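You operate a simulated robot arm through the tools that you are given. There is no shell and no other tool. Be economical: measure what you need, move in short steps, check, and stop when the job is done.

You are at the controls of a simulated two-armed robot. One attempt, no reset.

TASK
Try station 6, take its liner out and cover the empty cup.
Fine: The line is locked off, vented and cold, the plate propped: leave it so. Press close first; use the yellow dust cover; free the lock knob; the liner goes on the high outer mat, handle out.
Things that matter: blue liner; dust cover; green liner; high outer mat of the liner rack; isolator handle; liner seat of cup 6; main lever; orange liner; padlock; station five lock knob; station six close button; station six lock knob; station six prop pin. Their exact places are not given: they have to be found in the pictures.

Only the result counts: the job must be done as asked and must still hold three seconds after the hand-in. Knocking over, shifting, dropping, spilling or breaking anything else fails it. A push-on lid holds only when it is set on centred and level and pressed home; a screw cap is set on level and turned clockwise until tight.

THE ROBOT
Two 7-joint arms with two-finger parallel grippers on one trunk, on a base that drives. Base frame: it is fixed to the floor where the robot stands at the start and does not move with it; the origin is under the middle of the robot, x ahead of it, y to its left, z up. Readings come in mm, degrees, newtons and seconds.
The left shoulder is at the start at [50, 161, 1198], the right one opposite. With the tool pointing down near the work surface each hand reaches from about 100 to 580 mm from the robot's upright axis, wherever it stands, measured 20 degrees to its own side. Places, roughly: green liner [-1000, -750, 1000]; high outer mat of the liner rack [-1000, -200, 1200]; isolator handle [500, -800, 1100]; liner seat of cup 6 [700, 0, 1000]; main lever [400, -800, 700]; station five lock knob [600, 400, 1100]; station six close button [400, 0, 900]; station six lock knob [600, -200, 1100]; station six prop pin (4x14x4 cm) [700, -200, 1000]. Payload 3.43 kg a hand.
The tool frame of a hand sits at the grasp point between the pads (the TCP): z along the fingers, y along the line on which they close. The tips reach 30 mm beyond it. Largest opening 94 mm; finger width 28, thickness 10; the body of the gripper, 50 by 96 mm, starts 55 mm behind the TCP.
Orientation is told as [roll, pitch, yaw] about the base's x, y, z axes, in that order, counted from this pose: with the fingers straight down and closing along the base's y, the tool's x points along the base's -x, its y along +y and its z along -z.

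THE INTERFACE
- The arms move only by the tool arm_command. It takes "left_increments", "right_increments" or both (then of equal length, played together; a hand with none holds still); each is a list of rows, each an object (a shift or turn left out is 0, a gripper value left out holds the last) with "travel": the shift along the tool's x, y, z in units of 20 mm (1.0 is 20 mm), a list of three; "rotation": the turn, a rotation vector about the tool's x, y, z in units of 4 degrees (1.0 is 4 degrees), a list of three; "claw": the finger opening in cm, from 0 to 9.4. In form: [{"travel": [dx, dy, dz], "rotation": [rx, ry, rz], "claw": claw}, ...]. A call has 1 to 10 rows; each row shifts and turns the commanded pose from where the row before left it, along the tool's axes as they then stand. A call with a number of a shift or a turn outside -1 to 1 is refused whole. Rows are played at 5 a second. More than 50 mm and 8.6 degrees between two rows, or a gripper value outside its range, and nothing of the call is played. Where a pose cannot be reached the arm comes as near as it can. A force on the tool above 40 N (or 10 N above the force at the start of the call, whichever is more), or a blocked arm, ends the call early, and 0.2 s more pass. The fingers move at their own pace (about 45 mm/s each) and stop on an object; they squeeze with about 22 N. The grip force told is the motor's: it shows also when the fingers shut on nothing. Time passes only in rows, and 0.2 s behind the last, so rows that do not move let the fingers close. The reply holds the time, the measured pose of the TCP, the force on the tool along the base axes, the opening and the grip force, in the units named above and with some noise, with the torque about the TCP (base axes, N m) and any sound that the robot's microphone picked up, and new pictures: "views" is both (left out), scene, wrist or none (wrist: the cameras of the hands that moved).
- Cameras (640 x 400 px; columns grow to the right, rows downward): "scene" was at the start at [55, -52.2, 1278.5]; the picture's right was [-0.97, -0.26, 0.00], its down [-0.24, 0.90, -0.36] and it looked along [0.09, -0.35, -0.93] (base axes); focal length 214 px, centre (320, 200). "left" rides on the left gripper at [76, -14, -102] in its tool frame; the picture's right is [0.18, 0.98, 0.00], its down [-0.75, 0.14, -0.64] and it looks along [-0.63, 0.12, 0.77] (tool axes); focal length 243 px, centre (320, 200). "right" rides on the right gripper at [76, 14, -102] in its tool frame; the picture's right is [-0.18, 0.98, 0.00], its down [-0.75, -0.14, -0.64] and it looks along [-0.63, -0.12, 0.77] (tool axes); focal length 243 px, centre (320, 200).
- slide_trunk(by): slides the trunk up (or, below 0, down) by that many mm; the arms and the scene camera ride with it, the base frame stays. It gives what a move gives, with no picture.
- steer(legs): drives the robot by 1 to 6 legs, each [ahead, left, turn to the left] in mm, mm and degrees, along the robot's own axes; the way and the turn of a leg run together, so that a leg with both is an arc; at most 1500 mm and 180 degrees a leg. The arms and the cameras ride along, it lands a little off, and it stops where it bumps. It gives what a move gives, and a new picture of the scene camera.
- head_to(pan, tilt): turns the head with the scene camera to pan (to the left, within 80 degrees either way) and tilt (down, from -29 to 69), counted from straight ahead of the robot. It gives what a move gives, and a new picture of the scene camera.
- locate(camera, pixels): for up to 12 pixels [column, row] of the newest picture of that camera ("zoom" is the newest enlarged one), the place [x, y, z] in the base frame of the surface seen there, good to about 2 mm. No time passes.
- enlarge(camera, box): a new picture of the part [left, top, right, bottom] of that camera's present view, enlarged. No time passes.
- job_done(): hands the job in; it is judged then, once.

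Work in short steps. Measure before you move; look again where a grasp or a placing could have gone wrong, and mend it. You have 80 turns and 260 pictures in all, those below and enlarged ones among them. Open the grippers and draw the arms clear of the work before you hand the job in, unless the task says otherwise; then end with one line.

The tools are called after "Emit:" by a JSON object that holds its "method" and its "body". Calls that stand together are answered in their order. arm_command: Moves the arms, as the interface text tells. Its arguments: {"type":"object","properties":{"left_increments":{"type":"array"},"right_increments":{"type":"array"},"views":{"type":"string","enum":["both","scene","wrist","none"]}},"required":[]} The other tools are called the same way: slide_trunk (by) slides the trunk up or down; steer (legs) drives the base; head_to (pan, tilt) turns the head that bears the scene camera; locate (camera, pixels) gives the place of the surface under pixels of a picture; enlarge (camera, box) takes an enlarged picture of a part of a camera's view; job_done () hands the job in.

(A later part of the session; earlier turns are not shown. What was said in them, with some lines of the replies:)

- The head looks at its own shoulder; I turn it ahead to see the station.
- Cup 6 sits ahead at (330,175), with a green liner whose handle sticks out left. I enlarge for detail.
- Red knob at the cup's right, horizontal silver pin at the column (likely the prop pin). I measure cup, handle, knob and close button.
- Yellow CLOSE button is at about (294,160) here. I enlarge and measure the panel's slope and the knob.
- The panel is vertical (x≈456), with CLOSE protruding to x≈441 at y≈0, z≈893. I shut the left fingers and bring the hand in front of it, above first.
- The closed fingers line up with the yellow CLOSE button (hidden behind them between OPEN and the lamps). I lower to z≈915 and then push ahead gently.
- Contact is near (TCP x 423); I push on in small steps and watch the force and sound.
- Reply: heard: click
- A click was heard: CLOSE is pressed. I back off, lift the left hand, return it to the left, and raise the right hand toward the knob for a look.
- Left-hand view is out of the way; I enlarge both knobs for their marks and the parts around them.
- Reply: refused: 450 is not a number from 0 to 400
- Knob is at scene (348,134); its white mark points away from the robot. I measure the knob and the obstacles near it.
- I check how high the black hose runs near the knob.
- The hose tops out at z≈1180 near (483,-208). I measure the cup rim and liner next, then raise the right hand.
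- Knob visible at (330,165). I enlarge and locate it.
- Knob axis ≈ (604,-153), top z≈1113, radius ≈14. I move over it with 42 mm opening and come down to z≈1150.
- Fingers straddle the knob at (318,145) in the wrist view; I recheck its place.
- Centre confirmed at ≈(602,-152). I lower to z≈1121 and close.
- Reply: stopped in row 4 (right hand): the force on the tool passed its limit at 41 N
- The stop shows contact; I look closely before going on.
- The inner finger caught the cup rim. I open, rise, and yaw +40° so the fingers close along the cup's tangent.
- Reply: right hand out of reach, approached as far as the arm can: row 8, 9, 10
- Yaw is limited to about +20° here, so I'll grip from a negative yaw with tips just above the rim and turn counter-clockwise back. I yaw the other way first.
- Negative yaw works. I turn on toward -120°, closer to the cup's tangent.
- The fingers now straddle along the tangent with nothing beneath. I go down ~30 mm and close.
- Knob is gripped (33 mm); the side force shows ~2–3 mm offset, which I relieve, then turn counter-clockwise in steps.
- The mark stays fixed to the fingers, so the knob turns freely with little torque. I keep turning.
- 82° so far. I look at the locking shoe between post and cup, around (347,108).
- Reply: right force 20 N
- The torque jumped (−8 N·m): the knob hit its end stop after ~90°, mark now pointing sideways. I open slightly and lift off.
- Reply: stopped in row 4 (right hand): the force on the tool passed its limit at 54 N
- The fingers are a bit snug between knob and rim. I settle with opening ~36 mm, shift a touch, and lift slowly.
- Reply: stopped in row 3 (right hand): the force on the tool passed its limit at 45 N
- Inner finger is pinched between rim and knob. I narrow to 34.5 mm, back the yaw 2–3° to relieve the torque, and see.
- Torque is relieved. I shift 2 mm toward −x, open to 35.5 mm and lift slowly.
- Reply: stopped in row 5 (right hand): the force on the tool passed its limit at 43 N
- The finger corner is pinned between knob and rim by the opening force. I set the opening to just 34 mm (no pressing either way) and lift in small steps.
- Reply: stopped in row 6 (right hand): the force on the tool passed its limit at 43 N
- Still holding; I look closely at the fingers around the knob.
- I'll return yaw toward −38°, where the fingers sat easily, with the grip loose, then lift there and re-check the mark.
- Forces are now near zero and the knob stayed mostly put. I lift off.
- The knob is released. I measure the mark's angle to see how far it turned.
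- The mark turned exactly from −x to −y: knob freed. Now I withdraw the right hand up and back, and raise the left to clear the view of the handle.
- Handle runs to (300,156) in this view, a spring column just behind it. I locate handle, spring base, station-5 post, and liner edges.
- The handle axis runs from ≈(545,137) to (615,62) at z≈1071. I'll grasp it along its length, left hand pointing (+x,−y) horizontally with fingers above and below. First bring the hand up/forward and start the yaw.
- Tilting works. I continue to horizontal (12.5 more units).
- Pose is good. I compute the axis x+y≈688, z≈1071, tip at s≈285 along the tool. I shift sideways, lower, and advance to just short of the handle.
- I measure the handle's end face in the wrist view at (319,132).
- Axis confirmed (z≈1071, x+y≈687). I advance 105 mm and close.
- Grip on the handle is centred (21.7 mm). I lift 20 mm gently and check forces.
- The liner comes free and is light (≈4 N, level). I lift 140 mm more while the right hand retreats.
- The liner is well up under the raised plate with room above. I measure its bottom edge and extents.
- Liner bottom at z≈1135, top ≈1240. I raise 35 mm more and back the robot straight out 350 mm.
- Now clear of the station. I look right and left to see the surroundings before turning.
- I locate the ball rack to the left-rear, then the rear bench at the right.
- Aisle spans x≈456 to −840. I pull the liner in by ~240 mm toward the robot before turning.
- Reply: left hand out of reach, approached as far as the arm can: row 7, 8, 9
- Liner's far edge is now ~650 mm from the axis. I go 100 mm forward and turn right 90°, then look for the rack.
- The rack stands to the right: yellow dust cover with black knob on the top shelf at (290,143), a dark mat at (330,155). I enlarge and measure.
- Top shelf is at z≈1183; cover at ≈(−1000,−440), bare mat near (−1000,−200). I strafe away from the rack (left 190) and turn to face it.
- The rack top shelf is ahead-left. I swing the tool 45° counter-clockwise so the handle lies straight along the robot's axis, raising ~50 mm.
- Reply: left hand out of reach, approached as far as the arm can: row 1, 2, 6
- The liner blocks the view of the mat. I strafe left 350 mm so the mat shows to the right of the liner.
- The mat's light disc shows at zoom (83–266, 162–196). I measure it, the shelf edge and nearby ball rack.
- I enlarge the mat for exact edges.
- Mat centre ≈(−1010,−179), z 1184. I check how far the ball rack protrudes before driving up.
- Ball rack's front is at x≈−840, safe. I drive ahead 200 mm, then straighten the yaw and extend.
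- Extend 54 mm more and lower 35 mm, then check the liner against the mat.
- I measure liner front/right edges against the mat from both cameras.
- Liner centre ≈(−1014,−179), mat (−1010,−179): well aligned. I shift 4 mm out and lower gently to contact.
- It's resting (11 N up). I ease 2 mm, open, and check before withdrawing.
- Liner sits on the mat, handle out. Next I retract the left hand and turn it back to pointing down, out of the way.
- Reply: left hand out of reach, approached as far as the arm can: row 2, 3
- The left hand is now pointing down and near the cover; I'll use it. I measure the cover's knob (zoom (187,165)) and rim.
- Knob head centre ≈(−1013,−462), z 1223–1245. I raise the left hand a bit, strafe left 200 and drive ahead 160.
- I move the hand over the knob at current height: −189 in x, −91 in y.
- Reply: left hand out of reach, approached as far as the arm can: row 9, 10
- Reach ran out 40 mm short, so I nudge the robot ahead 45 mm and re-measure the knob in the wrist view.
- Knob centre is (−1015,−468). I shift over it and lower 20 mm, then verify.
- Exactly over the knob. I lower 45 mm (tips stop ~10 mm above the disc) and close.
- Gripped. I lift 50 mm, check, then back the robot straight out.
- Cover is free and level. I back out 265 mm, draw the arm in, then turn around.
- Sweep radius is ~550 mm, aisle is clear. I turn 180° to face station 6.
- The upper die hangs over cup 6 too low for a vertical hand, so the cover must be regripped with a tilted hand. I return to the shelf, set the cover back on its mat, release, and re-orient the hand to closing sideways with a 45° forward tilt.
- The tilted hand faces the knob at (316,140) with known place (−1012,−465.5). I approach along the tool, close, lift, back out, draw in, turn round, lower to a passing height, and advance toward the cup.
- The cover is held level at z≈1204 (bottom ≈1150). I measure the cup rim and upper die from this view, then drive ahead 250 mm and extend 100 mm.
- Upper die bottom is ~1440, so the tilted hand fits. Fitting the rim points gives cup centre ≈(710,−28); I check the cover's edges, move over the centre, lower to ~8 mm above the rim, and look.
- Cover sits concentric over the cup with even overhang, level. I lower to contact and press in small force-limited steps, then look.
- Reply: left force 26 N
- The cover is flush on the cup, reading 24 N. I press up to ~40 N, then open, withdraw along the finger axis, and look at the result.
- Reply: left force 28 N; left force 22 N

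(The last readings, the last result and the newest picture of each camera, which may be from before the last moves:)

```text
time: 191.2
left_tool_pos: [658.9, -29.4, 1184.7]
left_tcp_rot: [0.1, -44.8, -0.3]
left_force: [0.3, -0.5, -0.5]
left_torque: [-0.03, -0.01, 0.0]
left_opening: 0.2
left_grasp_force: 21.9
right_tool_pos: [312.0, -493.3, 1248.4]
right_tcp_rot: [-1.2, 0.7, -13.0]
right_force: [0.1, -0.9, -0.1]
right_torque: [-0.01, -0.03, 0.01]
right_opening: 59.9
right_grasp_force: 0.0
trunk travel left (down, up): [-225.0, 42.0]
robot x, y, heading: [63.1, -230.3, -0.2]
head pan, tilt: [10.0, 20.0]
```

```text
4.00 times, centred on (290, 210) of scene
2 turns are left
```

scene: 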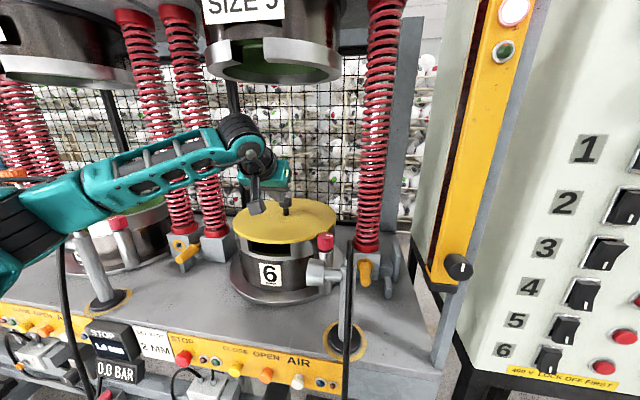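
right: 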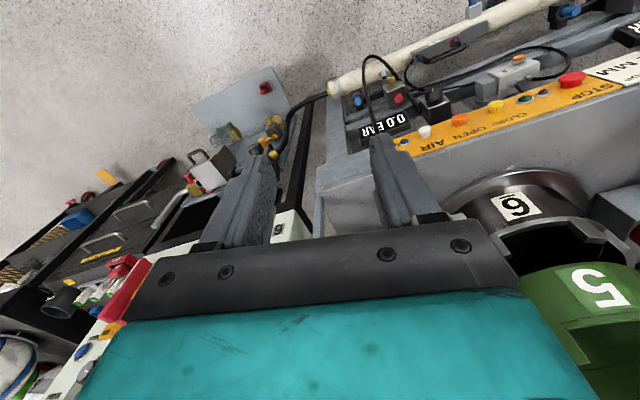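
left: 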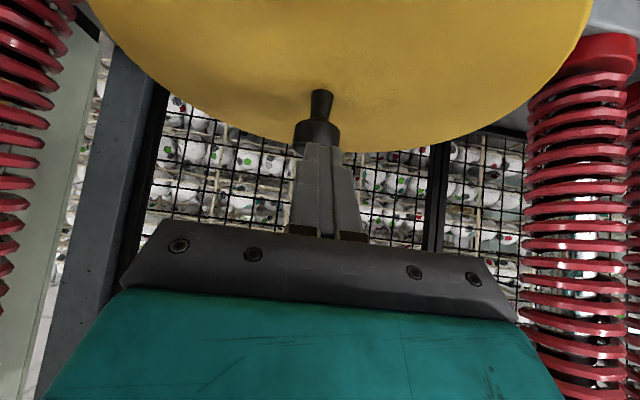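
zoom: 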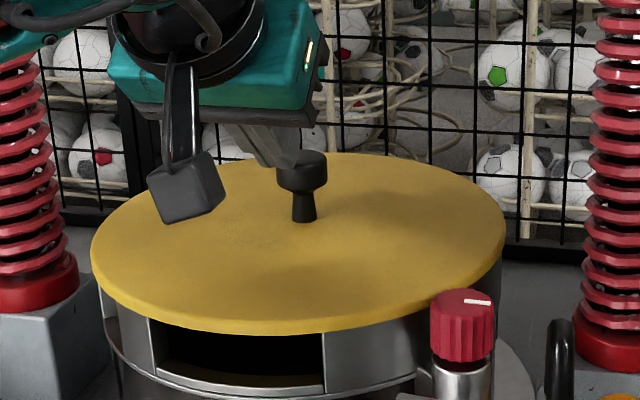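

Cover is released, flush and centred. For certainty I press the knob's top straight down with closed fingers (force-limited), then withdraw, open, and back off to take a last look.

Emit:
{"method": "arm_command", "body": {"left_increments": [{"travel": [-0.53, 0, -0.53]}, {"travel": [-0.7, 0, 0.7]}, {"travel": [-0.68, 0, 0.68]}, {}], "views": "none"}}

Emit:
{"method": "arm_command", "body": {"left_increments": [{"travel": [0.3, 0, 0.3]}, {"travel": [0.1, 0, 0.1]}, {"travel": [0.07, 0, 0.07]}, {"travel": [0.07, 0, 0.07]}, {"travel": [0.07, 0, 0.07]}, {"travel": [0.07, 0, 0.07]}, {"travel": [0.07, 0, 0.07]}, {"travel": [0.07, 0, 0.07]}, {"travel": [0.07, 0, 0.07]}], "views": "none"}}

Emit:
{"method": "arm_command", "body": {"left_increments": [{"travel": [-0.6, 0, -0.6]}, {"travel": [-0.3, 0, -0.3]}, {"travel": [0, 0, -1]}, {"travel": [0, 0, -1]}, {"travel": [0, 0, -1]}, {"travel": [0, 0, -1]}, {"travel": [0.6, 0, -0.6], "claw": 6}, {"travel": [0.6, 0, -0.6]}, {"travel": [0.6, 0, -0.6]}, {}], "views": "none"}}

Emit:
{"method": "steer", "body": {"legs": [[-250, 0, 0]]}}

Emit:
{"method": "enlarge", "body": {"camera": "scene", "box": [230, 150, 390, 250]}}

```text
time: 192.2
left_tool_pos: [697.3, -29.6, 1199.8]
left_tcp_rot: [0.1, -44.7, -0.3]
left_force: [-0.2, 1.0, 0.5]
left_torque: [-0.02, 0.01, 0.01]
left_opening: 0.1
left_grasp_force: 22.3
right_tool_pos: [312.1, -492.3, 1248.0]
right_tcp_rot: [-1.2, 0.7, -13.0]
right_force: [-0.6, 0.4, 0.7]
right_torque: [0.0, -0.01, 0.02]
right_opening: 59.9
right_grasp_force: 0.1
trunk travel left (down, up): [-225.0, 42.0]
robot x, y, heading: [63.3, -233.4, 0.1]
head pan, tilt: [10.0, 20.0]
```

```text
time: 194.2
left_tool_pos: [696.9, -29.3, 1183.1]
left_tcp_rot: [-0.1, -45.9, 0.0]
left_force: [6.4, 4.3, 31.6]
left_torque: [0.16, -0.65, -0.22]
left_opening: 0.2
left_grasp_force: 22.0
right_tool_pos: [308.2, -493.2, 1247.4]
right_tcp_rot: [-1.2, 0.6, -13.0]
right_force: [-0.6, 1.2, 0.2]
right_torque: [0.03, -0.04, 0.02]
right_opening: 59.9
right_grasp_force: 0.0
trunk travel left (down, up): [-225.0, 42.0]
robot x, y, heading: [62.3, -232.4, -0.2]
head pan, tilt: [10.0, 20.0]
```

```text
time: 196.4
left_tool_pos: [590.9, -29.4, 1258.2]
left_tcp_rot: [0.1, -44.7, -0.3]
left_force: [0.2, -0.2, -0.1]
left_torque: [-0.01, -0.01, 0.03]
left_opening: 59.9
left_grasp_force: 0.0
right_tool_pos: [311.8, -492.6, 1248.6]
right_tcp_rot: [-1.3, 0.7, -13.0]
right_force: [0.5, 0.3, 0.7]
right_torque: [-0.02, 0.02, -0.01]
right_opening: 59.9
right_grasp_force: 0.0
trunk travel left (down, up): [-225.0, 42.0]
robot x, y, heading: [61.9, -227.0, -0.2]
head pan, tilt: [10.0, 20.0]
```

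```text
time: 198.2
left_tool_pos: [343.8, -29.5, 1259.1]
left_tcp_rot: [0.2, -44.9, -0.4]
left_force: [0.1, 0.5, -0.4]
left_torque: [0.0, -0.03, -0.01]
left_opening: 60.0
left_grasp_force: 0.1
right_tool_pos: [62.6, -491.5, 1247.6]
right_tcp_rot: [-1.2, 0.7, -13.1]
right_force: [-0.4, 0.3, 0.4]
right_torque: [-0.01, -0.01, 0.01]
right_opening: 60.2
right_grasp_force: 0.0
trunk travel left (down, up): [-225.0, 42.0]
robot x, y, heading: [-185.2, -225.0, -0.3]
head pan, tilt: [10.0, 20.0]
```

scene: 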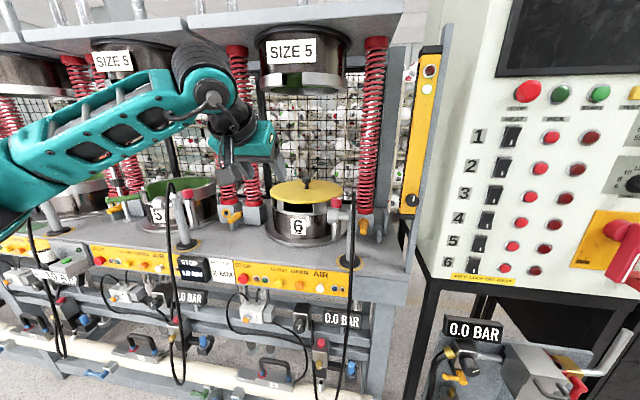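

```text
4.00 times, centred on (310, 200) of scene
1 turns are left
```

zoom: 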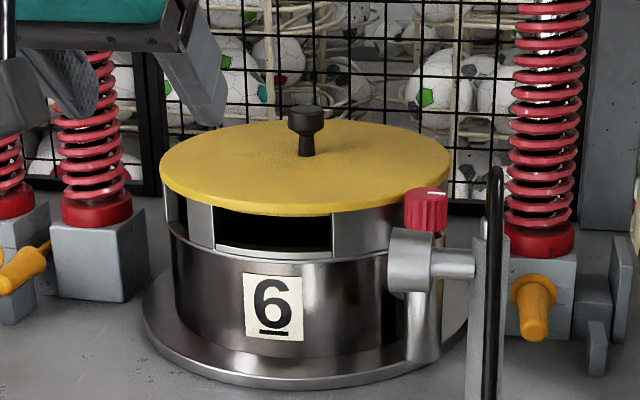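

The cover sits level and centred on cup 6, pressed with ~32 N on top. The lock knob is free, the liner is on the high outer mat, and the arms are clear with the grippers open, so I hand in.

Emit:
{"method": "job_done", "body": {}}

```text
The job is handed in.
```

Station 6 is done as asked and handed in: CLOSE was pressed first (a click was heard), then the lock knob was turned 90° to its stop. The green liner is on the high outer mat with its handle out, and the yellow dust cover is pressed level onto cup 6.
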